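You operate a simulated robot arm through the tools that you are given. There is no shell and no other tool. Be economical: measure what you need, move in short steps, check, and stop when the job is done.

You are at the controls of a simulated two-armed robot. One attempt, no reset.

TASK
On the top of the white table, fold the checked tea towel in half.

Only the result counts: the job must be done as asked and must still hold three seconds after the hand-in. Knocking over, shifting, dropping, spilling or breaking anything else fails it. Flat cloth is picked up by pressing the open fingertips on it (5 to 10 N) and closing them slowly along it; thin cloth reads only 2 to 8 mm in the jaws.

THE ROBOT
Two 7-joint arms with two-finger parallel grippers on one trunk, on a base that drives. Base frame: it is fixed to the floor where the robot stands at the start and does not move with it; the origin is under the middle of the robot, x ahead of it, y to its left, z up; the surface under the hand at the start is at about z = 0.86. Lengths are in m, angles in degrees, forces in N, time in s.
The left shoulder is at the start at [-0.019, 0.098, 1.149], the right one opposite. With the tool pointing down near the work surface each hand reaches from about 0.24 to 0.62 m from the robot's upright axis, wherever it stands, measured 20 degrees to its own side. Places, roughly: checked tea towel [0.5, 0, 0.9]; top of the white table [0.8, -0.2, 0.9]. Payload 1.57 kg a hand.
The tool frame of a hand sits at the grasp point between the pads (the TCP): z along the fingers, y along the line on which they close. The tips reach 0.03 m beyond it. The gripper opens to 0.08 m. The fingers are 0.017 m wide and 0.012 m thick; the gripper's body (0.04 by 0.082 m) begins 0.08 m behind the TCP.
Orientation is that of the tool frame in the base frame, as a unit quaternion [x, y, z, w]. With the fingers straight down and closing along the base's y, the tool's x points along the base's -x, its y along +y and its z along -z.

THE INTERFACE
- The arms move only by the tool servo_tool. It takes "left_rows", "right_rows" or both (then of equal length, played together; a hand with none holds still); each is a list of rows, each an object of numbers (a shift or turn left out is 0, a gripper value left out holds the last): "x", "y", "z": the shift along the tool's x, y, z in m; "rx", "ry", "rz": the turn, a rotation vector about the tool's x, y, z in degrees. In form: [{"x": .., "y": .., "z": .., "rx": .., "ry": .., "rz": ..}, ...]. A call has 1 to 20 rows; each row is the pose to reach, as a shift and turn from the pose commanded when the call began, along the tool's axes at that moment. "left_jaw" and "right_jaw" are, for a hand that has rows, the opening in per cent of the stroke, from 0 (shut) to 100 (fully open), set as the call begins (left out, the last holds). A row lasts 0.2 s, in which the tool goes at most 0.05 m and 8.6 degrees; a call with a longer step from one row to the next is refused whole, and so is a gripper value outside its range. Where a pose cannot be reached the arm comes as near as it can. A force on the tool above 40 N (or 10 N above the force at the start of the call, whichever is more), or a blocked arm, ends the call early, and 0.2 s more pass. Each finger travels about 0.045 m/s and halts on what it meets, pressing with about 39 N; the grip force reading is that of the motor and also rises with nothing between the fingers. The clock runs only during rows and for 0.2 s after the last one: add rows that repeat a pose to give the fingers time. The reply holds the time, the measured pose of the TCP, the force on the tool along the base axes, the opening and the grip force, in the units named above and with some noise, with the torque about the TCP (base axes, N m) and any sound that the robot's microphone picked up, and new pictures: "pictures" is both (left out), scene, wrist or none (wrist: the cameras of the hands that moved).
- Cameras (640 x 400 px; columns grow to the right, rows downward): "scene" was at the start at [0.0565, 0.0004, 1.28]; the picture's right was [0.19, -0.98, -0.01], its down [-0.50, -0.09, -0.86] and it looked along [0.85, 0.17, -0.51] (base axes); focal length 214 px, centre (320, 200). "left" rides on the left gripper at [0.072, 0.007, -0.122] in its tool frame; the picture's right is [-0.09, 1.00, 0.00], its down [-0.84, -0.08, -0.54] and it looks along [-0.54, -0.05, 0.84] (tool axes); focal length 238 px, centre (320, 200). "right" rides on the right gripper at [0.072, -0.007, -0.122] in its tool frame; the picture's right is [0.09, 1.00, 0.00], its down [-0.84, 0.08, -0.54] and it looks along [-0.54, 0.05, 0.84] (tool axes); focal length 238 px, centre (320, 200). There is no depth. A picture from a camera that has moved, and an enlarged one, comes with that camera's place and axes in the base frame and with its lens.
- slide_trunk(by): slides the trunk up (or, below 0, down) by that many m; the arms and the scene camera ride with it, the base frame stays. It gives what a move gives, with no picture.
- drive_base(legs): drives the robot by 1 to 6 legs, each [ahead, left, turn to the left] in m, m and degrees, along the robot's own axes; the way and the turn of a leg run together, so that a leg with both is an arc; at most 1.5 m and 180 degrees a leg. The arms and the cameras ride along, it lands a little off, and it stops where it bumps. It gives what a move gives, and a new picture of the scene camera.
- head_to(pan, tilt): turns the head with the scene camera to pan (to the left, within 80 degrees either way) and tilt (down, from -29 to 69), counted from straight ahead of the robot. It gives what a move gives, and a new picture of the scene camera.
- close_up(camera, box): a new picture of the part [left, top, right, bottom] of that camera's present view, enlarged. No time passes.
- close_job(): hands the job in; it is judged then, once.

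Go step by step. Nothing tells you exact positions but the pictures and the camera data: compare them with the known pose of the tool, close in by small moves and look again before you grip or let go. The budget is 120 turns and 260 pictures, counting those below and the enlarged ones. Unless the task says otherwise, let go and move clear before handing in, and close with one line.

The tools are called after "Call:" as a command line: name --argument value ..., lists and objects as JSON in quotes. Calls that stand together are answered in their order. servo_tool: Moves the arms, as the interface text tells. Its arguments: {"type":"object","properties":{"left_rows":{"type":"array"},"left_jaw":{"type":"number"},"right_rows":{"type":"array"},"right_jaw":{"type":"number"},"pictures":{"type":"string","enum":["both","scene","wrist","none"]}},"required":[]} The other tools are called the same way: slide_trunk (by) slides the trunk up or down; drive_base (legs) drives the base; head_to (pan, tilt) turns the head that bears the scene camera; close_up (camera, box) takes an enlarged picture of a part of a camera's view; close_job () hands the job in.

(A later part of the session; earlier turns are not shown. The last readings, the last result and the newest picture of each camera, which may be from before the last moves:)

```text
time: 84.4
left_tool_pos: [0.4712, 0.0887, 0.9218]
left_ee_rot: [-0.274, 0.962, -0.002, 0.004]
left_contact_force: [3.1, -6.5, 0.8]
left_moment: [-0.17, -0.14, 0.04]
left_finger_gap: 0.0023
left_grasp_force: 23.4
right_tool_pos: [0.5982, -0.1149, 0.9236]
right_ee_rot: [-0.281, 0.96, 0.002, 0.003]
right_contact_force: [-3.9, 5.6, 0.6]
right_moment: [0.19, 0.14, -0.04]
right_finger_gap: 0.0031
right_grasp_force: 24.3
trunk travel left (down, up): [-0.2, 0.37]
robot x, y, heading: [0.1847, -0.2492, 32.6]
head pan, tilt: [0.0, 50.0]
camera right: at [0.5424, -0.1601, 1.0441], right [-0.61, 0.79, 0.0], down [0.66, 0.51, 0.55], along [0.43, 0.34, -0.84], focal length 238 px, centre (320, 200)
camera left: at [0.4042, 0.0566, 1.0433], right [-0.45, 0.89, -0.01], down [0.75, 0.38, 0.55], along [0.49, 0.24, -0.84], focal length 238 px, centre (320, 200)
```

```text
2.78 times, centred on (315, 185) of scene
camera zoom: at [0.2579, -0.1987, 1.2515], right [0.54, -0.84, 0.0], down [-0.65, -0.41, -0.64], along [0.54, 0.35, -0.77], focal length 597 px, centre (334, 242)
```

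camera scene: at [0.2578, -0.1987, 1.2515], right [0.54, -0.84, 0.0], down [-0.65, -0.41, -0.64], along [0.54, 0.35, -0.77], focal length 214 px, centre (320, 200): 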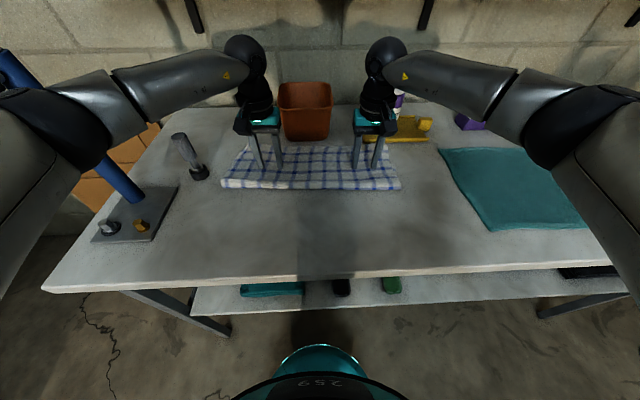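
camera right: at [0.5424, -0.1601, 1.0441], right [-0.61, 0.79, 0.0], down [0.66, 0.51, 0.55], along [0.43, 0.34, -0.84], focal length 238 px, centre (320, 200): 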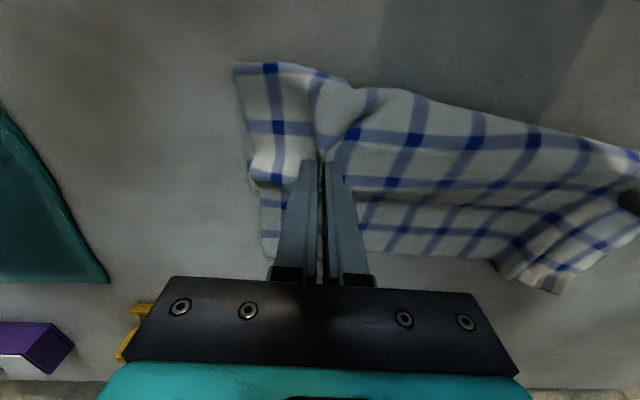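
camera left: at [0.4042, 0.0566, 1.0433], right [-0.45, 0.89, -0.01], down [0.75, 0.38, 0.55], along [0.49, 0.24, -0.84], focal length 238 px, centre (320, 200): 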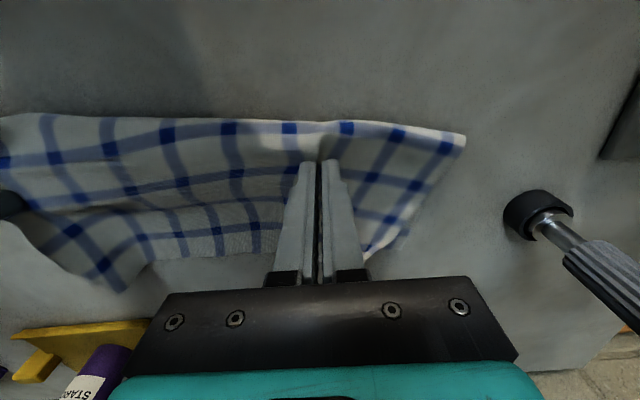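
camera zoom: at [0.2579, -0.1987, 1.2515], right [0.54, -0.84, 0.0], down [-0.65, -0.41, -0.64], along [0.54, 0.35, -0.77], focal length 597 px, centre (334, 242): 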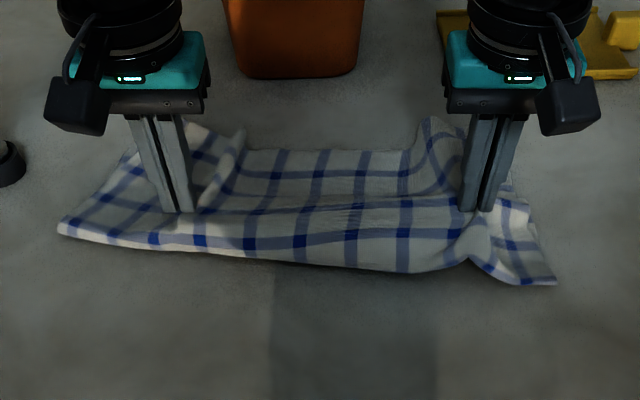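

Call:
servo_tool --left_rows '[{"y": -0.004, "z": 0.006}, {"y": -0.006, "z": 0.012}, {"y": -0.006, "z": 0.018}, {"y": -0.006, "z": 0.018}]' --right_rows '[{"y": 0.004, "z": 0.006}, {"y": 0.006, "z": 0.012}, {"y": 0.006, "z": 0.02}, {"y": 0.006, "z": 0.02}]' --pictures "none"

Call:
servo_tool --left_rows '[{"z": 0}, {"z": 0}, {"z": 0}, {"z": -0.003}, {"z": -0.02}, {"z": -0.05}, {"z": -0.09}, {"z": -0.13}, {"z": -0.16}, {"z": -0.16}]' --right_rows '[{"z": 0}, {"z": 0}, {"z": 0}, {"z": -0.003}, {"z": -0.02}, {"z": -0.05}, {"z": -0.09}, {"z": -0.13}, {"z": -0.16}, {"z": -0.16}]' --left_jaw 45 --right_jaw 45 --pictures "wrist"

Call:
close_up --camera "scene" --box '[200, 130, 430, 240]'

```text
time: 85.4
left_tool_pos: [0.4721, 0.0822, 0.9057]
left_ee_rot: [-0.275, 0.961, -0.002, 0.004]
left_contact_force: [1.3, -1.5, 0.7]
left_moment: [-0.04, -0.01, 0.03]
left_finger_gap: 0.0015
left_grasp_force: 23.8
right_tool_pos: [0.5969, -0.1077, 0.902]
right_ee_rot: [-0.28, 0.96, 0.002, 0.003]
right_contact_force: [-0.9, 0.6, -0.3]
right_moment: [0.04, 0.03, 0.02]
right_finger_gap: 0.0032
right_grasp_force: 24.1
trunk travel left (down, up): [-0.2, 0.37]
robot x, y, heading: [0.1781, -0.2451, 32.5]
head pan, tilt: [0.0, 50.0]
```

```text
time: 87.6
left_tool_pos: [0.47, 0.0802, 1.0652]
left_ee_rot: [-0.275, 0.962, -0.002, 0.004]
left_contact_force: [-0.1, 1.0, 0.2]
left_moment: [-0.01, -0.01, -0.02]
left_finger_gap: 0.036
left_grasp_force: 0.1
right_tool_pos: [0.5945, -0.1138, 1.0639]
right_ee_rot: [-0.281, 0.96, 0.002, 0.003]
right_contact_force: [-0.5, -1.0, -0.4]
right_moment: [0.01, -0.01, 0.01]
right_finger_gap: 0.0361
right_grasp_force: 0.2
trunk travel left (down, up): [-0.2, 0.37]
robot x, y, heading: [0.1805, -0.248, 32.7]
head pan, tilt: [0.0, 50.0]
camera right: at [0.5375, -0.1595, 1.184], right [-0.61, 0.79, 0.0], down [0.66, 0.51, 0.55], along [0.43, 0.34, -0.84], focal length 238 px, centre (320, 200)
camera left: at [0.4035, 0.0496, 1.1855], right [-0.45, 0.89, 0.0], down [0.75, 0.38, 0.55], along [0.49, 0.24, -0.84], focal length 238 px, centre (320, 200)
```

right: 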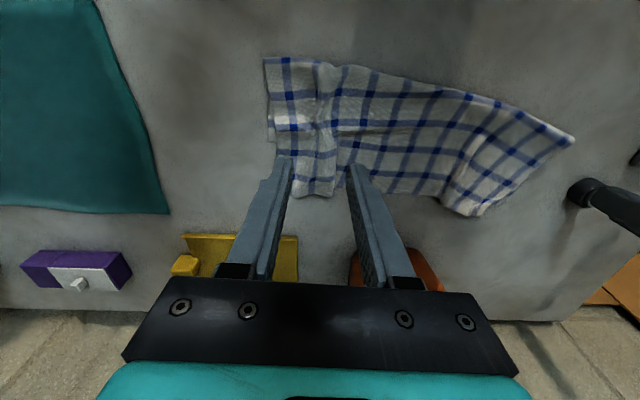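
left: 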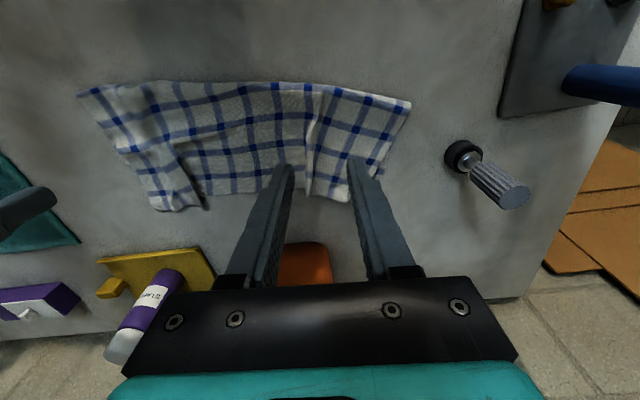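

```text
2.78 times, centred on (315, 185) of scene
camera zoom: at [0.2579, -0.1987, 1.2514], right [0.54, -0.84, 0.0], down [-0.65, -0.41, -0.64], along [0.54, 0.35, -0.77], focal length 597 px, centre (334, 242)
```

zoom: 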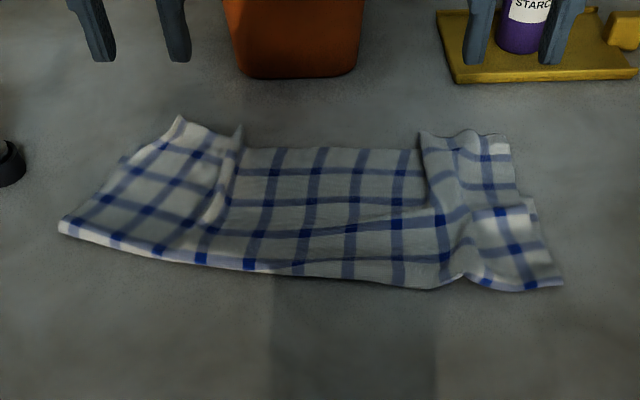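

The drag pulled both layers and left pleats, with the overlap still off. I'll re-grip the top corners, open the towel flat again, and refold with less forward travel, since that was what pulled the crease forward. First I'll hover over those corners.

Call:
servo_tool --left_rows '[{"x": -0.03, "y": 0.01}, {"x": -0.06, "y": 0.02}, {"x": -0.09, "y": 0.03}, {"x": -0.12, "y": 0.04}, {"x": -0.148, "y": 0.045}, {"x": -0.148, "y": 0.045, "z": 0.04}, {"x": -0.148, "y": 0.045, "z": 0.08}, {"x": -0.148, "y": 0.045, "z": 0.12}, {"x": -0.148, "y": 0.045, "z": 0.12}]' --right_rows '[{"x": -0.03, "y": -0.01}, {"x": -0.06, "y": -0.02}, {"x": -0.09, "y": -0.03}, {"x": -0.11, "y": -0.04}, {"x": -0.121, "y": -0.05}, {"x": -0.121, "y": -0.05, "z": 0.04}, {"x": -0.121, "y": -0.05, "z": 0.08}, {"x": -0.121, "y": -0.05, "z": 0.12}, {"x": -0.121, "y": -0.05, "z": 0.12}]' --left_jaw 50 --right_jaw 50 --pictures "wrist"

```text
time: 89.6
left_tool_pos: [0.5748, 0.2, 0.9456]
left_ee_rot: [-0.273, 0.962, -0.001, 0.004]
left_contact_force: [-0.4, -0.1, 0.1]
left_moment: [0.01, -0.03, -0.01]
left_finger_gap: 0.0399
left_grasp_force: 0.1
right_tool_pos: [0.7275, -0.0864, 0.942]
right_ee_rot: [-0.28, 0.96, 0.001, 0.003]
right_contact_force: [-0.1, 1.3, -0.7]
right_moment: [0.0, 0.03, -0.02]
right_finger_gap: 0.0401
right_grasp_force: 0.0
trunk travel left (down, up): [-0.2, 0.37]
robot x, y, heading: [0.183, -0.2467, 32.7]
head pan, tilt: [0.0, 50.0]
camera right: at [0.6708, -0.1317, 1.0633], right [-0.61, 0.79, 0.0], down [0.66, 0.51, 0.55], along [0.43, 0.34, -0.84], focal length 238 px, centre (320, 200)
camera left: at [0.5085, 0.1684, 1.0667], right [-0.45, 0.89, -0.01], down [0.75, 0.38, 0.55], along [0.49, 0.24, -0.84], focal length 238 px, centre (320, 200)
```

right: 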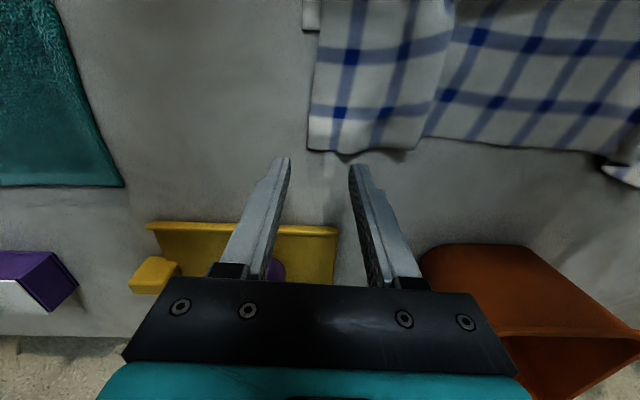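
left: 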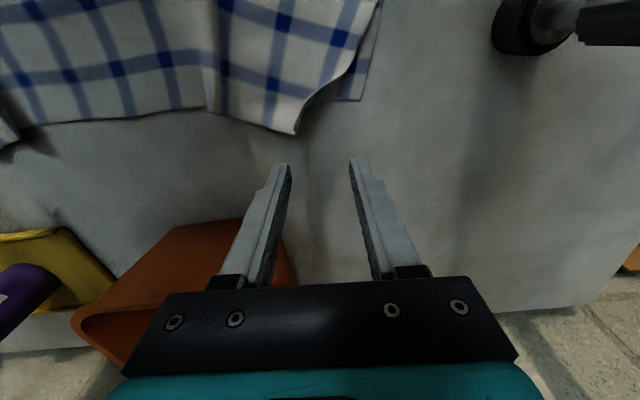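

Call:
servo_tool --left_rows '[{"x": 0.012, "y": -0.02, "z": 0.01}, {"x": 0.024, "y": -0.045, "z": 0.02}, {"x": 0.024, "y": -0.045, "z": 0.04}, {"x": 0.024, "y": -0.045, "z": 0.05}, {"x": 0.024, "y": -0.045, "z": 0.05}]' --right_rows '[{"x": 0.004, "y": 0.007, "z": 0.01}, {"x": 0.008, "y": 0.014, "z": 0.02}, {"x": 0.008, "y": 0.014, "z": 0.035}, {"x": 0.008, "y": 0.014, "z": 0.047}, {"x": 0.008, "y": 0.014, "z": 0.047}]' --pictures "wrist"

```text
time: 90.8
left_tool_pos: [0.5788, 0.1499, 0.8957]
left_ee_rot: [-0.275, 0.961, -0.002, 0.004]
left_contact_force: [0.3, -0.1, 0.4]
left_moment: [-0.02, 0.0, 0.01]
left_finger_gap: 0.0399
left_grasp_force: 0.0
right_tool_pos: [0.7113, -0.0782, 0.8977]
right_ee_rot: [-0.281, 0.96, 0.001, 0.003]
right_contact_force: [0.2, -0.1, -0.1]
right_moment: [0.05, -0.01, -0.01]
right_finger_gap: 0.0401
right_grasp_force: 0.0
trunk travel left (down, up): [-0.2, 0.37]
robot x, y, heading: [0.183, -0.2428, 32.4]
head pan, tilt: [0.0, 50.0]
camera right: at [0.6538, -0.123, 1.0178], right [-0.61, 0.79, 0.0], down [0.66, 0.51, 0.55], along [0.43, 0.34, -0.84], focal length 238 px, centre (320, 200)
camera left: at [0.5119, 0.1186, 1.0167], right [-0.45, 0.89, 0.0], down [0.75, 0.38, 0.55], along [0.49, 0.24, -0.84], focal length 238 px, centre (320, 200)
```

right: 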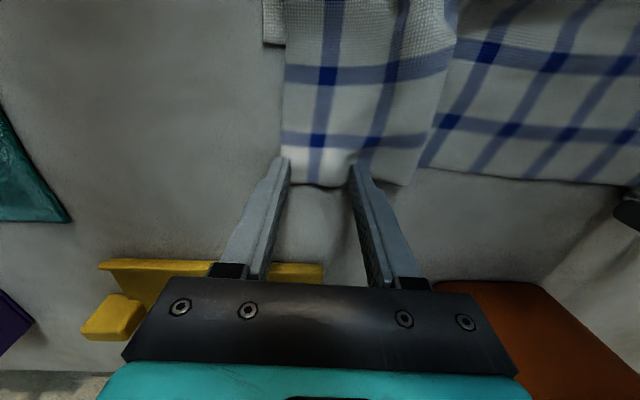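
left: 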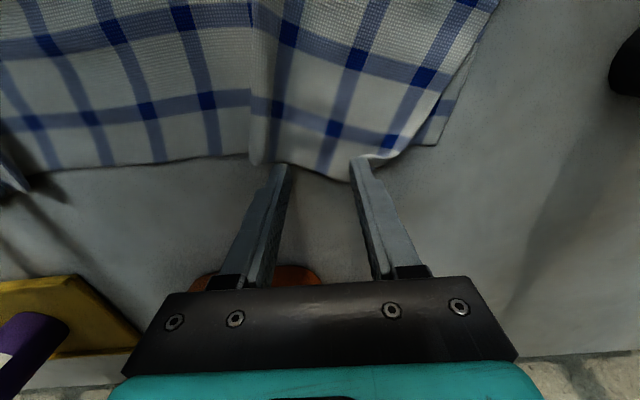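

Call:
servo_tool --left_rows '[{"x": 0.009, "z": 0.001}, {"x": 0.009, "z": 0.003}, {"x": 0.009, "z": 0.004}, {"x": 0.009, "z": 0.004}]' --right_rows '[{"x": 0.004, "z": 0.002}, {"x": 0.004, "z": 0.004}, {"x": 0.004, "z": 0.0055}, {"x": 0.004, "z": 0.0055}]' --pictures "none"

Call:
servo_tool --left_rows '[{"z": 0.0005}, {"z": 0.001}, {"z": 0.001}]' --right_rows '[{"z": 0.0005}, {"z": 0.001}, {"z": 0.001}]' --pictures "none"

```text
time: 91.8
left_tool_pos: [0.5714, 0.1438, 0.8923]
left_ee_rot: [-0.275, 0.961, -0.001, 0.005]
left_contact_force: [-1.1, 1.3, 7.5]
left_moment: [0.2, 0.1, 0.0]
left_finger_gap: 0.0409
left_grasp_force: 0.8
right_tool_pos: [0.7066, -0.0803, 0.8919]
right_ee_rot: [-0.28, 0.96, 0.001, 0.004]
right_contact_force: [1.6, 0.7, 7.0]
right_moment: [-0.07, -0.08, -0.02]
right_finger_gap: 0.0403
right_grasp_force: 0.3
trunk travel left (down, up): [-0.2, 0.37]
robot x, y, heading: [0.1812, -0.2456, 32.7]
head pan, tilt: [0.0, 50.0]
```

```text
time: 92.6
left_tool_pos: [0.5717, 0.1437, 0.8922]
left_ee_rot: [-0.273, 0.962, -0.001, 0.005]
left_contact_force: [0.4, 1.3, 15.7]
left_moment: [0.45, 0.21, -0.01]
left_finger_gap: 0.0408
left_grasp_force: 0.6
right_tool_pos: [0.7066, -0.0803, 0.8938]
right_ee_rot: [-0.28, 0.96, 0.003, 0.004]
right_contact_force: [-0.1, 1.1, 6.9]
right_moment: [-0.05, -0.03, -0.02]
right_finger_gap: 0.0399
right_grasp_force: 0.0
trunk travel left (down, up): [-0.2, 0.37]
robot x, y, heading: [0.1836, -0.2474, 32.7]
head pan, tilt: [0.0, 50.0]
```

Good pressing force. Closing in steps.

Call:
servo_tool --left_rows '[{"z": -0.0005}, {"z": -0.0005}]' --right_rows '[{"z": 0}, {"z": 0}]' --left_jaw 38 --right_jaw 38 --pictures "none"

Call:
servo_tool --left_rows '[{"z": 0}, {"z": 0}]' --right_rows '[{"z": 0}, {"z": 0}]' --left_jaw 26 --right_jaw 26 --pictures "wrist"

```text
time: 93.2
left_tool_pos: [0.5708, 0.1424, 0.8921]
left_ee_rot: [-0.275, 0.962, -0.003, 0.005]
left_contact_force: [2.0, 1.6, 13.1]
left_moment: [0.35, 0.12, -0.02]
left_finger_gap: 0.0311
left_grasp_force: 0.1
right_tool_pos: [0.7066, -0.0815, 0.8916]
right_ee_rot: [-0.282, 0.959, 0.002, 0.004]
right_contact_force: [-2.1, 0.5, 8.3]
right_moment: [-0.02, 0.09, 0.0]
right_finger_gap: 0.0295
right_grasp_force: 0.1
trunk travel left (down, up): [-0.2, 0.37]
robot x, y, heading: [0.181, -0.2422, 32.4]
head pan, tilt: [0.0, 50.0]
```

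```text
time: 93.8
left_tool_pos: [0.5696, 0.1413, 0.8927]
left_ee_rot: [-0.274, 0.962, -0.002, 0.005]
left_contact_force: [-0.3, 1.7, 13.3]
left_moment: [0.26, 0.14, 0.01]
left_finger_gap: 0.0218
left_grasp_force: 0.2
right_tool_pos: [0.7079, -0.0798, 0.892]
right_ee_rot: [-0.281, 0.96, 0.002, 0.005]
right_contact_force: [0.1, 0.9, 8.5]
right_moment: [0.01, 0.03, -0.01]
right_finger_gap: 0.0197
right_grasp_force: 0.1
trunk travel left (down, up): [-0.2, 0.37]
robot x, y, heading: [0.1831, -0.2455, 32.9]
head pan, tilt: [0.0, 50.0]
camera right: at [0.6492, -0.126, 1.012], right [-0.61, 0.79, 0.0], down [0.66, 0.51, 0.55], along [0.43, 0.34, -0.84], focal length 238 px, centre (320, 200)
camera left: at [0.5033, 0.1109, 1.0126], right [-0.45, 0.89, -0.01], down [0.75, 0.38, 0.55], along [0.49, 0.24, -0.84], focal length 238 px, centre (320, 200)
```

right: 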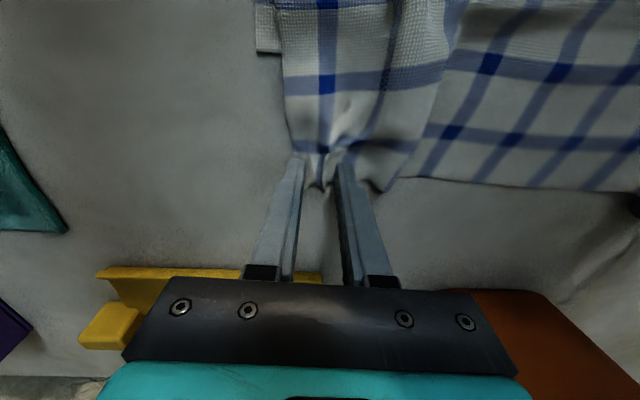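
left: 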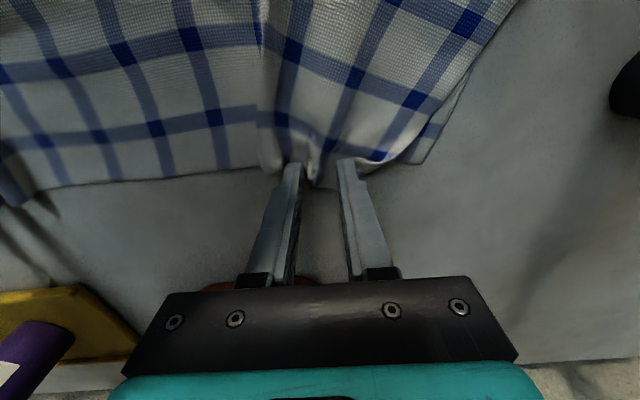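

Call:
servo_tool --left_rows '[{"z": 0}, {"z": 0}]' --right_rows '[{"z": 0}, {"z": 0}]' --left_jaw 12 --right_jaw 12 --pictures "none"

Call:
servo_tool --left_rows '[{"z": 0}, {"z": 0}, {"z": 0}]' --right_rows '[{"z": 0}, {"z": 0}, {"z": 0}]' --left_jaw 0 --right_jaw 0 --pictures "none"

Call:
servo_tool --left_rows '[{"z": -0.01}, {"z": -0.02}, {"z": -0.035}, {"z": -0.05, "x": 0.01}, {"z": -0.05, "x": 0.01}]' --right_rows '[{"z": -0.01}, {"z": -0.02}, {"z": -0.035}, {"z": -0.05, "x": 0.01}, {"z": -0.05, "x": 0.01}]' --pictures "both"

```text
time: 94.4
left_tool_pos: [0.5703, 0.1413, 0.891]
left_ee_rot: [-0.274, 0.962, -0.002, 0.005]
left_contact_force: [0.3, 0.9, 12.2]
left_moment: [0.16, 0.07, -0.02]
left_finger_gap: 0.0097
left_grasp_force: 0.2
right_tool_pos: [0.7068, -0.081, 0.8917]
right_ee_rot: [-0.28, 0.96, 0.002, 0.004]
right_contact_force: [-0.5, 0.1, 9.0]
right_moment: [0.03, 0.02, 0.01]
right_finger_gap: 0.0101
right_grasp_force: 0.1
trunk travel left (down, up): [-0.2, 0.37]
robot x, y, heading: [0.1847, -0.2436, 32.6]
head pan, tilt: [0.0, 50.0]
```

```text
time: 95.2
left_tool_pos: [0.5694, 0.1426, 0.8928]
left_ee_rot: [-0.275, 0.961, -0.001, 0.005]
left_contact_force: [-1.6, 1.8, 11.5]
left_moment: [0.24, 0.07, -0.01]
left_finger_gap: 0.0024
left_grasp_force: 23.3
right_tool_pos: [0.7064, -0.0807, 0.8915]
right_ee_rot: [-0.281, 0.96, 0.002, 0.004]
right_contact_force: [0.1, -1.0, 7.5]
right_moment: [0.0, 0.02, 0.01]
right_finger_gap: 0.0034
right_grasp_force: 24.7
trunk travel left (down, up): [-0.2, 0.37]
robot x, y, heading: [0.1811, -0.2457, 32.8]
head pan, tilt: [0.0, 50.0]
```

```text
time: 96.4
left_tool_pos: [0.5603, 0.1392, 0.9397]
left_ee_rot: [-0.275, 0.961, -0.002, 0.004]
left_contact_force: [0.4, -0.3, 0.6]
left_moment: [-0.01, 0.02, 0.04]
left_finger_gap: 0.0027
left_grasp_force: 23.6
right_tool_pos: [0.6987, -0.0863, 0.942]
right_ee_rot: [-0.281, 0.96, 0.002, 0.003]
right_contact_force: [0.2, 0.6, -0.9]
right_moment: [0.03, 0.02, 0.03]
right_finger_gap: 0.0029
right_grasp_force: 24.0
trunk travel left (down, up): [-0.2, 0.37]
robot x, y, heading: [0.1831, -0.244, 32.6]
head pan, tilt: [0.0, 50.0]
camera scene: at [0.2579, -0.1987, 1.2514], right [0.54, -0.84, 0.0], down [-0.65, -0.41, -0.64], along [0.54, 0.35, -0.77], focal length 214 px, centre (320, 200)
camera right: at [0.6422, -0.1323, 1.0615], right [-0.61, 0.79, 0.0], down [0.66, 0.51, 0.55], along [0.43, 0.34, -0.84], focal length 238 px, centre (320, 200)
camera left: at [0.4949, 0.1073, 1.0606], right [-0.45, 0.89, -0.01], down [0.75, 0.38, 0.55], along [0.49, 0.24, -0.84], focal length 238 px, centre (320, 200)
```

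scene: 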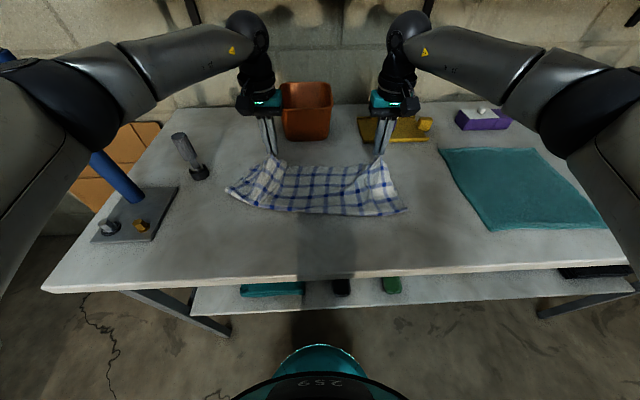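
right: 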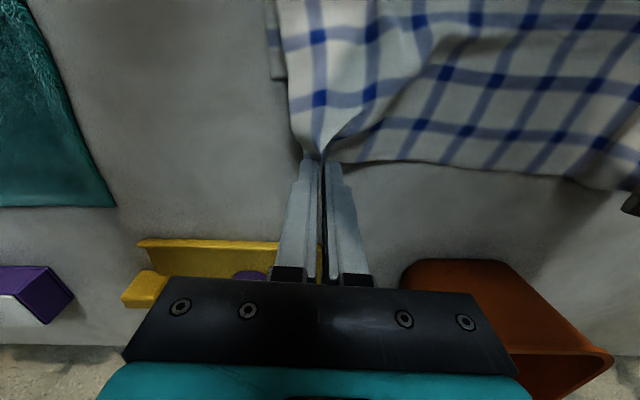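
left: 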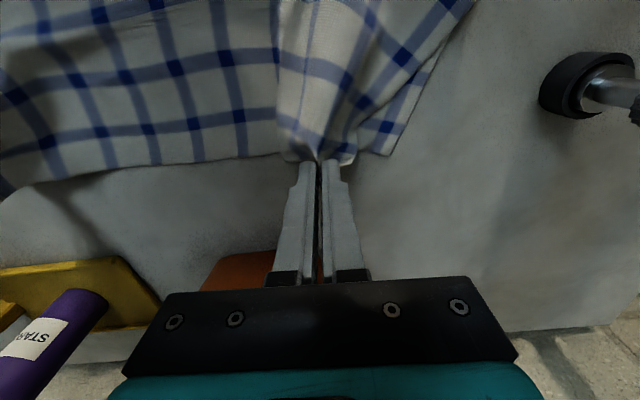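

Both corners are held, and this time the grip is on the flipped face, so laying the edge down should leave no hem. I'll swing the flap back toward me while spreading the hands, which should clear the pleats and old crease.

Call:
servo_tool --left_rows '[{"x": 0.012, "z": -0.025, "y": 0.005}, {"x": 0.03, "z": -0.055, "y": 0.01}, {"x": 0.05, "z": -0.085, "y": 0.015}, {"x": 0.075, "z": -0.105, "y": 0.022}, {"x": 0.105, "z": -0.115, "y": 0.03}, {"x": 0.14, "z": -0.11, "y": 0.04}, {"x": 0.17, "z": -0.098, "y": 0.047}, {"x": 0.195, "z": -0.08, "y": 0.053}, {"x": 0.215, "z": -0.06, "y": 0.058}, {"x": 0.23, "z": -0.038, "y": 0.063}, {"x": 0.242, "z": -0.018, "y": 0.067}, {"x": 0.25, "z": -0.002, "y": 0.068}, {"x": 0.256, "z": 0.01, "y": 0.068}, {"x": 0.256, "z": 0.01, "y": 0.068}]' --right_rows '[{"x": 0.014, "z": -0.025, "y": -0.002}, {"x": 0.035, "z": -0.055, "y": -0.004}, {"x": 0.06, "z": -0.085, "y": -0.006}, {"x": 0.09, "z": -0.105, "y": -0.008}, {"x": 0.125, "z": -0.115, "y": -0.011}, {"x": 0.162, "z": -0.11, "y": -0.014}, {"x": 0.196, "z": -0.098, "y": -0.017}, {"x": 0.226, "z": -0.08, "y": -0.02}, {"x": 0.25, "z": -0.06, "y": -0.022}, {"x": 0.268, "z": -0.038, "y": -0.022}, {"x": 0.282, "z": -0.018, "y": -0.022}, {"x": 0.293, "z": -0.002, "y": -0.022}, {"x": 0.3, "z": 0.01, "y": -0.022}, {"x": 0.3, "z": 0.01, "y": -0.022}]' --pictures "wrist"

Call:
close_up --camera "scene" --box '[180, 130, 440, 290]'

```text
time: 99.4
left_tool_pos: [0.3085, 0.0579, 0.9264]
left_ee_rot: [-0.273, 0.962, -0.006, 0.007]
left_contact_force: [13.2, -23.1, 0.3]
left_moment: [-0.68, -0.43, 0.17]
left_finger_gap: 0.0025
left_grasp_force: 23.8
right_tool_pos: [0.4783, -0.2476, 0.927]
right_ee_rot: [-0.281, 0.96, 0.007, 0.002]
right_contact_force: [-12.6, 22.2, -0.6]
right_moment: [0.66, 0.38, -0.08]
right_finger_gap: 0.0035
right_grasp_force: 24.2
right hand out of reach, approached as far as the arm can: row 11, 12, 13, 14
trunk travel left (down, up): [-0.2, 0.37]
robot x, y, heading: [0.1779, -0.2437, 32.4]
head pan, tilt: [0.0, 50.0]
camera right: at [0.4231, -0.2944, 1.0474], right [-0.62, 0.79, 0.01], down [0.66, 0.51, 0.55], along [0.43, 0.35, -0.84], focal length 238 px, centre (320, 200)
camera left: at [0.2414, 0.0284, 1.0474], right [-0.45, 0.9, -0.01], down [0.74, 0.38, 0.55], along [0.5, 0.23, -0.83], focal length 238 px, centre (320, 200)
```

right: 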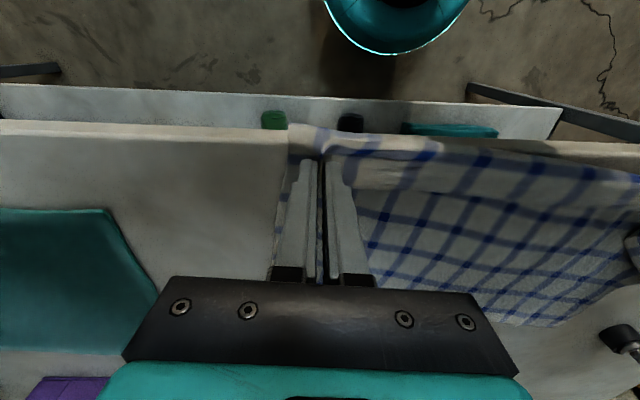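
left: 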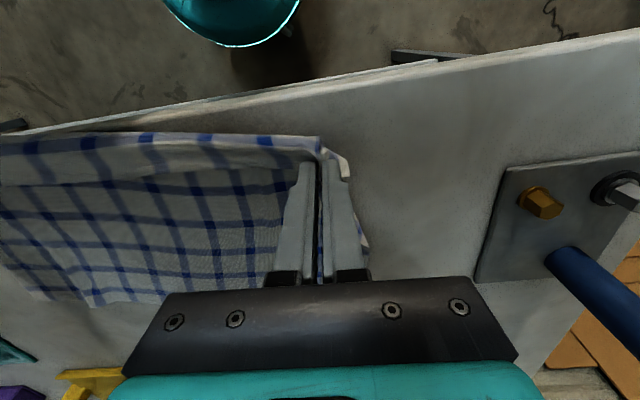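

```text
2.46 times, centred on (310, 210) of scene
camera zoom: at [0.2578, -0.1987, 1.2515], right [0.54, -0.84, 0.0], down [-0.65, -0.41, -0.64], along [0.54, 0.35, -0.77], focal length 528 px, centre (345, 175)
```

zoom: 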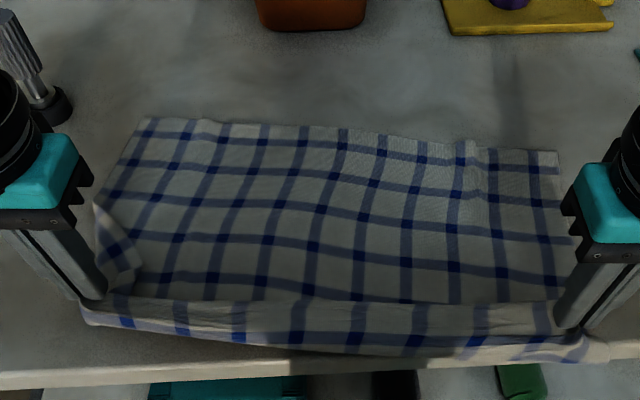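

The towel is flat again, skewed about 7° and closer to me, which suits my reach. I'll ease the sideways tension and lift the near edge to upright over the new middle line.

Call:
servo_tool --left_rows '[{"y": -0.004, "z": -0.008, "x": -0.001}, {"y": -0.008, "z": -0.025, "x": -0.005}, {"y": -0.008, "z": -0.038, "x": -0.01}, {"y": -0.008, "z": -0.05, "x": -0.015}, {"y": -0.008, "z": -0.06, "x": -0.022}, {"y": -0.008, "z": -0.07, "x": -0.03}, {"y": -0.008, "z": -0.077, "x": -0.04}, {"y": -0.008, "z": -0.083, "x": -0.05}, {"y": -0.008, "z": -0.088, "x": -0.06}, {"y": -0.008, "z": -0.09, "x": -0.07}, {"y": -0.008, "z": -0.09, "x": -0.08}, {"y": -0.008, "z": -0.09, "x": -0.08}]' --right_rows '[{"y": 0.004, "z": -0.008, "x": -0.001}, {"y": 0.008, "z": -0.025, "x": -0.005}, {"y": 0.008, "z": -0.038, "x": -0.01}, {"y": 0.008, "z": -0.05, "x": -0.015}, {"y": 0.008, "z": -0.06, "x": -0.022}, {"y": 0.008, "z": -0.07, "x": -0.03}, {"y": 0.008, "z": -0.077, "x": -0.04}, {"y": 0.008, "z": -0.083, "x": -0.05}, {"y": 0.008, "z": -0.088, "x": -0.06}, {"y": 0.008, "z": -0.09, "x": -0.07}, {"y": 0.008, "z": -0.09, "x": -0.08}, {"y": 0.008, "z": -0.09, "x": -0.08}]' --pictures "wrist"

Call:
close_up --camera "scene" --box '[180, 130, 440, 290]'

```text
time: 102.0
left_tool_pos: [0.38, 0.0963, 1.0206]
left_ee_rot: [-0.274, 0.962, -0.001, 0.004]
left_contact_force: [4.0, -7.1, -0.6]
left_moment: [-0.21, -0.13, 0.02]
left_finger_gap: 0.0025
left_grasp_force: 23.3
right_tool_pos: [0.5446, -0.1983, 1.018]
right_ee_rot: [-0.282, 0.959, 0.002, 0.003]
right_contact_force: [-3.8, 6.9, -0.4]
right_moment: [0.2, 0.12, -0.02]
right_finger_gap: 0.0029
right_grasp_force: 23.7
trunk travel left (down, up): [-0.2, 0.37]
robot x, y, heading: [0.1818, -0.2477, 32.7]
head pan, tilt: [0.0, 50.0]
camera right: at [0.4868, -0.2444, 1.1386], right [-0.61, 0.79, 0.0], down [0.66, 0.51, 0.55], along [0.43, 0.34, -0.84], focal length 238 px, centre (320, 200)
camera left: at [0.3138, 0.0648, 1.1407], right [-0.45, 0.89, -0.01], down [0.75, 0.38, 0.55], along [0.49, 0.24, -0.84], focal length 238 px, centre (320, 200)
```

right: 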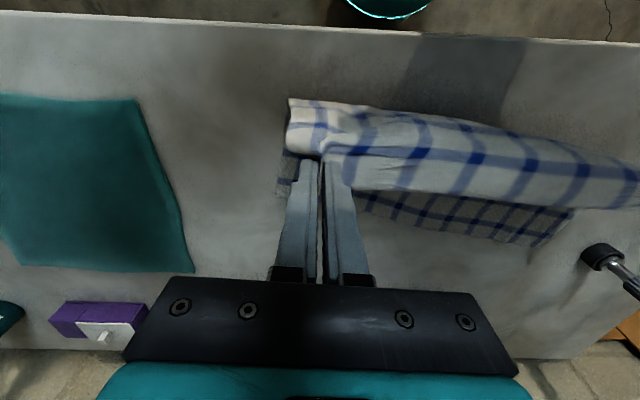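
left: 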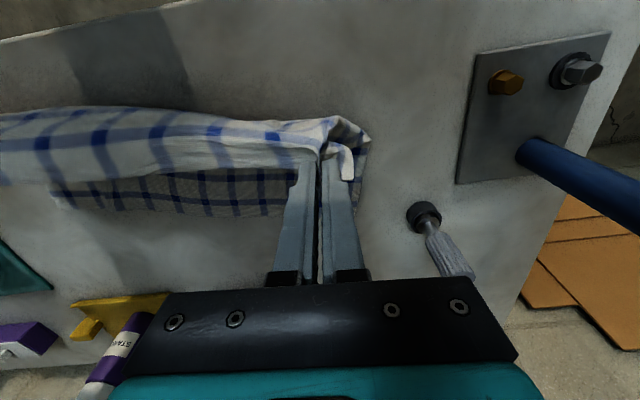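

```text
2.46 times, centred on (310, 210) of scene
camera zoom: at [0.2578, -0.1987, 1.2515], right [0.54, -0.84, 0.0], down [-0.65, -0.41, -0.64], along [0.54, 0.35, -0.77], focal length 528 px, centre (345, 175)
```

zoom: 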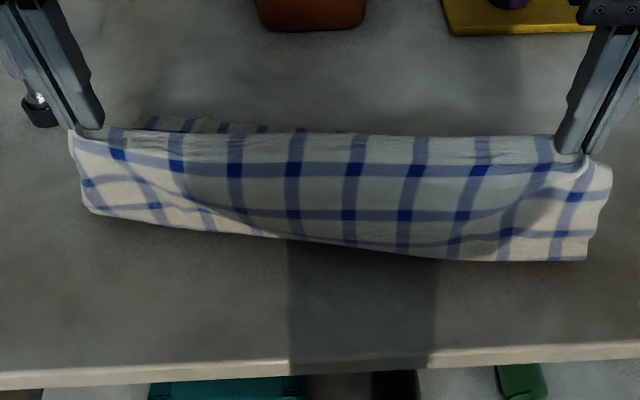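

The flap hangs well, on the right side of the fingers now. I'll ease it back and down so the crease settles nearer me, then lay it forward on a short arc to the far edge.

Call:
servo_tool --left_rows '[{"x": 0.006, "z": 0.008, "y": -0.001}, {"x": 0.012, "z": 0.015, "y": -0.002}, {"x": 0.022, "z": 0.03, "y": -0.003}, {"x": 0.022, "z": 0.03, "y": -0.003}, {"x": 0.007, "z": 0.022, "y": -0.003}, {"x": -0.006, "z": 0.02, "y": -0.003}, {"x": -0.018, "z": 0.018, "y": -0.003}, {"x": -0.031, "z": 0.019, "y": -0.003}, {"x": -0.043, "z": 0.02, "y": -0.003}, {"x": -0.056, "z": 0.025, "y": -0.003}, {"x": -0.068, "z": 0.03, "y": -0.003}, {"x": -0.079, "z": 0.037, "y": -0.003}, {"x": -0.09, "z": 0.045, "y": -0.003}, {"x": -0.099, "z": 0.054, "y": -0.003}, {"x": -0.108, "z": 0.063, "y": -0.003}, {"x": -0.115, "z": 0.073, "y": -0.003}, {"x": -0.122, "z": 0.083, "y": -0.003}, {"x": -0.131, "z": 0.095, "y": -0.003}, {"x": -0.131, "z": 0.095, "y": -0.003}]' --right_rows '[{"x": 0.02, "z": 0.008, "y": 0.001}, {"x": 0.042, "z": 0.015, "y": 0.002}, {"x": 0.052, "z": 0.03, "y": 0.003}, {"x": 0.052, "z": 0.03, "y": 0.003}, {"x": 0.037, "z": 0.022, "y": 0.003}, {"x": 0.025, "z": 0.02, "y": 0.003}, {"x": 0.012, "z": 0.018, "y": 0.003}, {"x": 0.0, "z": 0.019, "y": 0.003}, {"x": -0.013, "z": 0.02, "y": 0.003}, {"x": -0.026, "z": 0.025, "y": 0.003}, {"x": -0.038, "z": 0.03, "y": 0.003}, {"x": -0.049, "z": 0.037, "y": 0.003}, {"x": -0.06, "z": 0.045, "y": 0.003}, {"x": -0.069, "z": 0.054, "y": 0.003}, {"x": -0.078, "z": 0.063, "y": 0.003}, {"x": -0.085, "z": 0.073, "y": 0.003}, {"x": -0.092, "z": 0.083, "y": 0.003}, {"x": -0.101, "z": 0.095, "y": 0.003}, {"x": -0.101, "z": 0.095, "y": 0.003}]' --pictures "wrist"

Call:
close_up --camera "scene" --box '[180, 130, 440, 290]'

```text
time: 106.0
left_tool_pos: [0.4942, 0.1623, 0.9254]
left_ee_rot: [-0.274, 0.962, 0.0, 0.003]
left_contact_force: [1.5, -3.9, -0.7]
left_moment: [-0.15, -0.08, 0.03]
left_finger_gap: 0.0024
left_grasp_force: 24.1
right_tool_pos: [0.6284, -0.143, 0.9256]
right_ee_rot: [-0.282, 0.959, 0.001, 0.003]
right_contact_force: [-1.4, 2.8, -0.5]
right_moment: [0.12, 0.04, -0.02]
right_finger_gap: 0.0032
right_grasp_force: 24.3
trunk travel left (down, up): [-0.2, 0.37]
robot x, y, heading: [0.1838, -0.2435, 32.5]
head pan, tilt: [0.0, 50.0]
camera right: at [0.5708, -0.1884, 1.0459], right [-0.61, 0.79, 0.0], down [0.66, 0.51, 0.55], along [0.43, 0.34, -0.84], focal length 238 px, centre (320, 200)
camera left: at [0.4285, 0.1311, 1.0456], right [-0.45, 0.89, 0.0], down [0.75, 0.38, 0.55], along [0.49, 0.24, -0.84], focal length 238 px, centre (320, 200)
```

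right: 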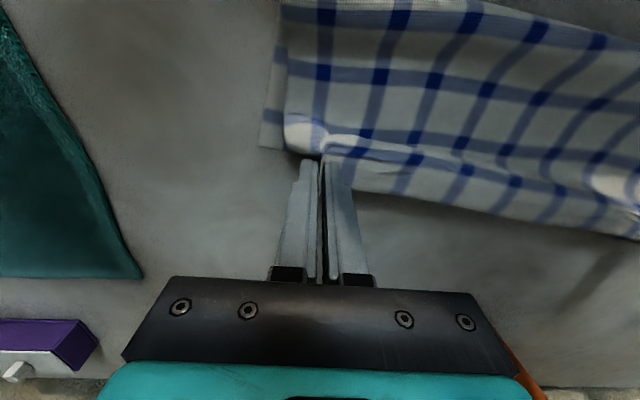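
left: 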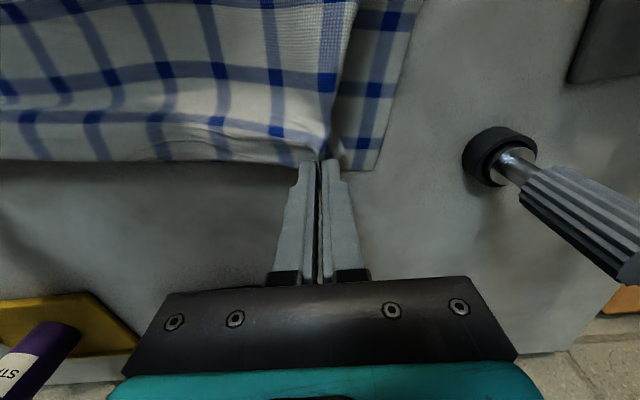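

```text
2.46 times, centred on (310, 210) of scene
camera zoom: at [0.2578, -0.1987, 1.2515], right [0.54, -0.84, 0.0], down [-0.65, -0.41, -0.64], along [0.54, 0.35, -0.77], focal length 528 px, centre (345, 175)
```

zoom: 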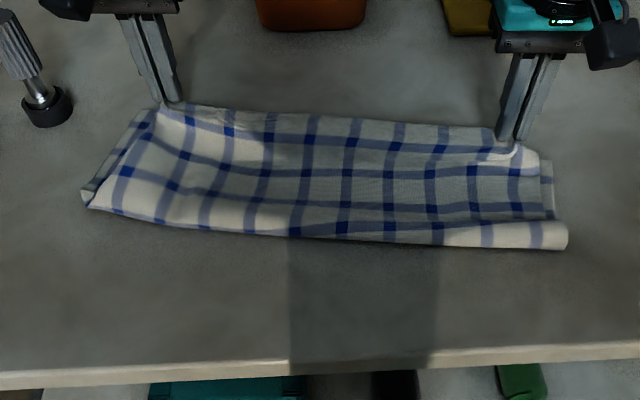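

This lies very well: the top edge nearly coincides with the bottom edge at both ends. I'll pull the right hand back 1 cm, lower, and release.

Call:
servo_tool --left_rows '[{"z": 0.008}, {"z": 0.016, "x": -0.003}, {"z": 0.024, "x": -0.004}, {"z": 0.024, "x": -0.004}]' --right_rows '[{"x": 0.005, "z": 0.008}, {"x": 0.01, "z": 0.016}, {"x": 0.01, "z": 0.024}, {"x": 0.01, "z": 0.024}]' --pictures "none"

Call:
servo_tool --left_rows '[{"z": 0}, {"z": 0}, {"z": 0}, {"z": 0}, {"z": -0.01}, {"z": -0.03}, {"z": -0.06}, {"z": -0.1}, {"z": -0.13}, {"z": -0.13}]' --right_rows '[{"z": 0}, {"z": 0}, {"z": 0}, {"z": 0}, {"z": -0.01}, {"z": -0.03}, {"z": -0.06}, {"z": -0.1}, {"z": -0.13}, {"z": -0.13}]' --left_jaw 35 --right_jaw 35 --pictures "wrist"

Call:
close_up --camera "scene" --box '[190, 140, 430, 260]'

```text
time: 107.0
left_tool_pos: [0.4993, 0.1642, 0.9009]
left_ee_rot: [-0.274, 0.962, -0.002, 0.005]
left_contact_force: [1.8, -4.7, -0.5]
left_moment: [-0.14, -0.05, 0.0]
left_finger_gap: 0.0027
left_grasp_force: 23.8
right_tool_pos: [0.6183, -0.1473, 0.9001]
right_ee_rot: [-0.281, 0.96, 0.002, 0.003]
right_contact_force: [-1.1, 3.5, 1.6]
right_moment: [0.15, 0.08, 0.0]
right_finger_gap: 0.003
right_grasp_force: 24.1
trunk travel left (down, up): [-0.2, 0.37]
robot x, y, heading: [0.1788, -0.2466, 32.9]
head pan, tilt: [0.0, 50.0]
```

```text
time: 109.2
left_tool_pos: [0.496, 0.1645, 1.0321]
left_ee_rot: [-0.275, 0.961, -0.001, 0.004]
left_contact_force: [-0.5, -0.6, -0.5]
left_moment: [-0.01, 0.01, 0.0]
left_finger_gap: 0.0282
left_grasp_force: 0.0
right_tool_pos: [0.6176, -0.1467, 1.0287]
right_ee_rot: [-0.281, 0.96, 0.002, 0.003]
right_contact_force: [-0.7, -0.1, -0.6]
right_moment: [0.03, 0.04, 0.01]
right_finger_gap: 0.0281
right_grasp_force: 0.0
trunk travel left (down, up): [-0.2, 0.37]
robot x, y, heading: [0.1829, -0.2461, 32.6]
head pan, tilt: [0.0, 50.0]
camera right: at [0.5606, -0.1923, 1.1492], right [-0.61, 0.79, 0.0], down [0.66, 0.51, 0.55], along [0.43, 0.34, -0.84], focal length 238 px, centre (320, 200)
camera left: at [0.4303, 0.1343, 1.1527], right [-0.45, 0.89, -0.01], down [0.75, 0.38, 0.55], along [0.49, 0.24, -0.84], focal length 238 px, centre (320, 200)
```

right: 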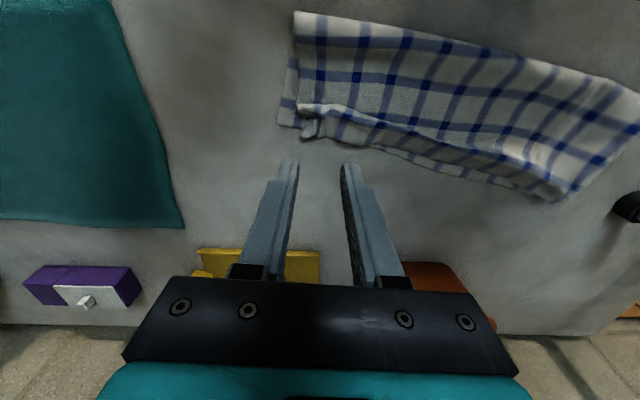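
left: 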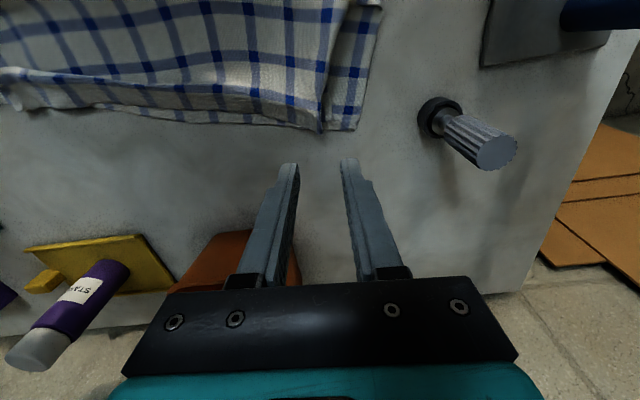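

```text
2.67 times, centred on (310, 200) of scene
camera zoom: at [0.2579, -0.1987, 1.2514], right [0.54, -0.84, 0.0], down [-0.65, -0.41, -0.64], along [0.54, 0.35, -0.77], focal length 572 px, centre (347, 200)
```

zoom: 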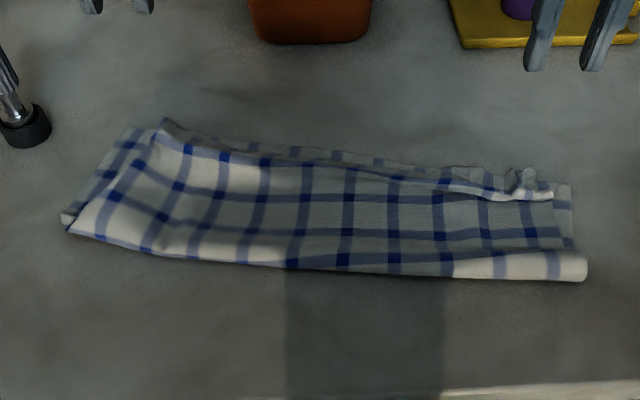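

Call:
close_up --camera "right" --box '[270, 0, 630, 220]'

Call:
close_up --camera "left" --box '[160, 0, 400, 150]'

```text
1.78 times, centred on (450, 110) of right
camera zoom: at [0.5606, -0.1923, 1.1492], right [-0.61, 0.79, 0.0], down [0.66, 0.51, 0.55], along [0.43, 0.34, -0.84], focal length 424 px, centre (89, 360)
```

zoom: 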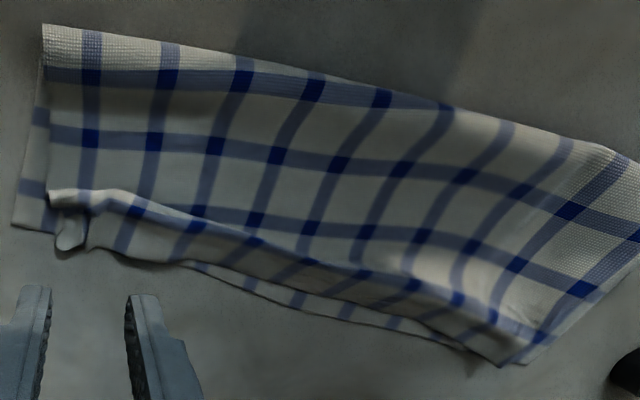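

```text
2.67 times, centred on (280, 75) of left
camera zoom: at [0.4303, 0.1343, 1.1527], right [-0.45, 0.89, -0.01], down [0.75, 0.38, 0.55], along [0.49, 0.24, -0.84], focal length 636 px, centre (427, 533)
```

zoom: 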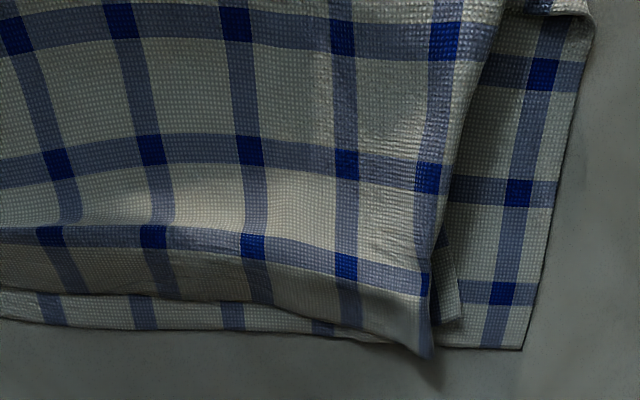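

The fold is close: front and back edges match within about 1.5 cm, but the top layer's left corner is tucked 4 cm inward. I'll pinch that corner's top layer, lift it so the tuck unrolls, and set it outward.

Call:
servo_tool --left_rows '[{"y": -0.016, "z": 0.03}, {"y": -0.032, "z": 0.06}, {"y": -0.032, "z": 0.095}, {"y": -0.032, "z": 0.12}, {"y": -0.032, "z": 0.13}, {"y": -0.032, "z": 0.134}, {"y": -0.032, "z": 0.134}]' --left_jaw 42 --pictures "wrist"

```text
time: 110.8
left_tool_pos: [0.5155, 0.1391, 0.8984]
left_ee_rot: [-0.273, 0.962, -0.001, 0.004]
left_contact_force: [-1.0, 0.3, 0.1]
left_moment: [0.0, -0.02, 0.0]
left_finger_gap: 0.0335
left_grasp_force: 0.2
right_tool_pos: [0.6173, -0.1468, 1.0276]
right_ee_rot: [-0.281, 0.96, 0.001, 0.003]
right_contact_force: [-0.4, 0.5, 0.4]
right_moment: [0.02, -0.02, 0.02]
right_finger_gap: 0.028
right_grasp_force: 0.0
trunk travel left (down, up): [-0.2, 0.37]
robot x, y, heading: [0.1814, -0.2473, 32.5]
head pan, tilt: [0.0, 50.0]
camera left: at [0.4497, 0.1072, 1.0189], right [-0.45, 0.89, 0.0], down [0.75, 0.38, 0.55], along [0.49, 0.24, -0.84], focal length 238 px, centre (320, 200)
```

left: 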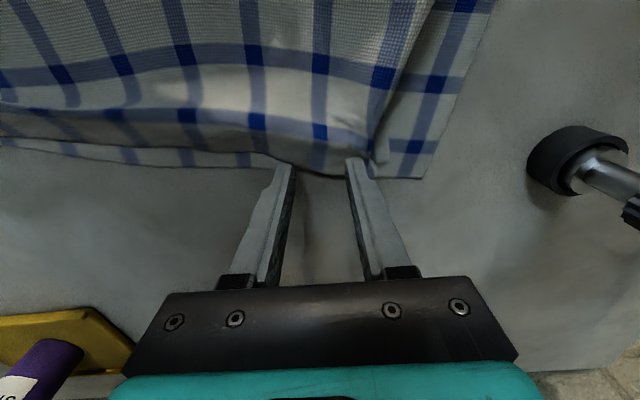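

Call:
servo_tool --left_rows '[{"x": 0.006, "z": -0.004}, {"x": 0.013, "z": -0.002}, {"x": 0.013, "z": 0.002}, {"x": 0.013, "z": 0.003}, {"x": 0.013, "z": 0.004}, {"x": 0.013, "z": 0.004}]' --pictures "none"

Call:
servo_tool --left_rows '[{"z": 0.0004}, {"z": 0.0008}, {"z": 0.0008}]' --pictures "none"

```text
time: 112.2
left_tool_pos: [0.5037, 0.1301, 0.892]
left_ee_rot: [-0.274, 0.962, -0.002, 0.004]
left_contact_force: [0.0, -1.0, 3.5]
left_moment: [0.05, 0.06, -0.01]
left_finger_gap: 0.0336
left_grasp_force: 0.0
right_tool_pos: [0.6178, -0.147, 1.0287]
right_ee_rot: [-0.281, 0.96, 0.002, 0.003]
right_contact_force: [0.0, -0.5, -0.9]
right_moment: [0.0, 0.01, 0.0]
right_finger_gap: 0.0278
right_grasp_force: 0.1
trunk travel left (down, up): [-0.2, 0.37]
robot x, y, heading: [0.1826, -0.2453, 32.7]
head pan, tilt: [0.0, 50.0]
```

```text
time: 113.0
left_tool_pos: [0.5047, 0.1305, 0.8934]
left_ee_rot: [-0.275, 0.961, -0.002, 0.004]
left_contact_force: [0.0, 0.0, 4.5]
left_moment: [0.15, 0.08, 0.01]
left_finger_gap: 0.0341
left_grasp_force: 0.2
right_tool_pos: [0.6166, -0.1473, 1.0299]
right_ee_rot: [-0.28, 0.96, 0.002, 0.003]
right_contact_force: [-0.2, -0.4, -0.3]
right_moment: [0.0, 0.02, 0.02]
right_finger_gap: 0.028
right_grasp_force: 0.0
trunk travel left (down, up): [-0.2, 0.37]
robot x, y, heading: [0.1792, -0.2437, 32.6]
head pan, tilt: [0.0, 50.0]
```

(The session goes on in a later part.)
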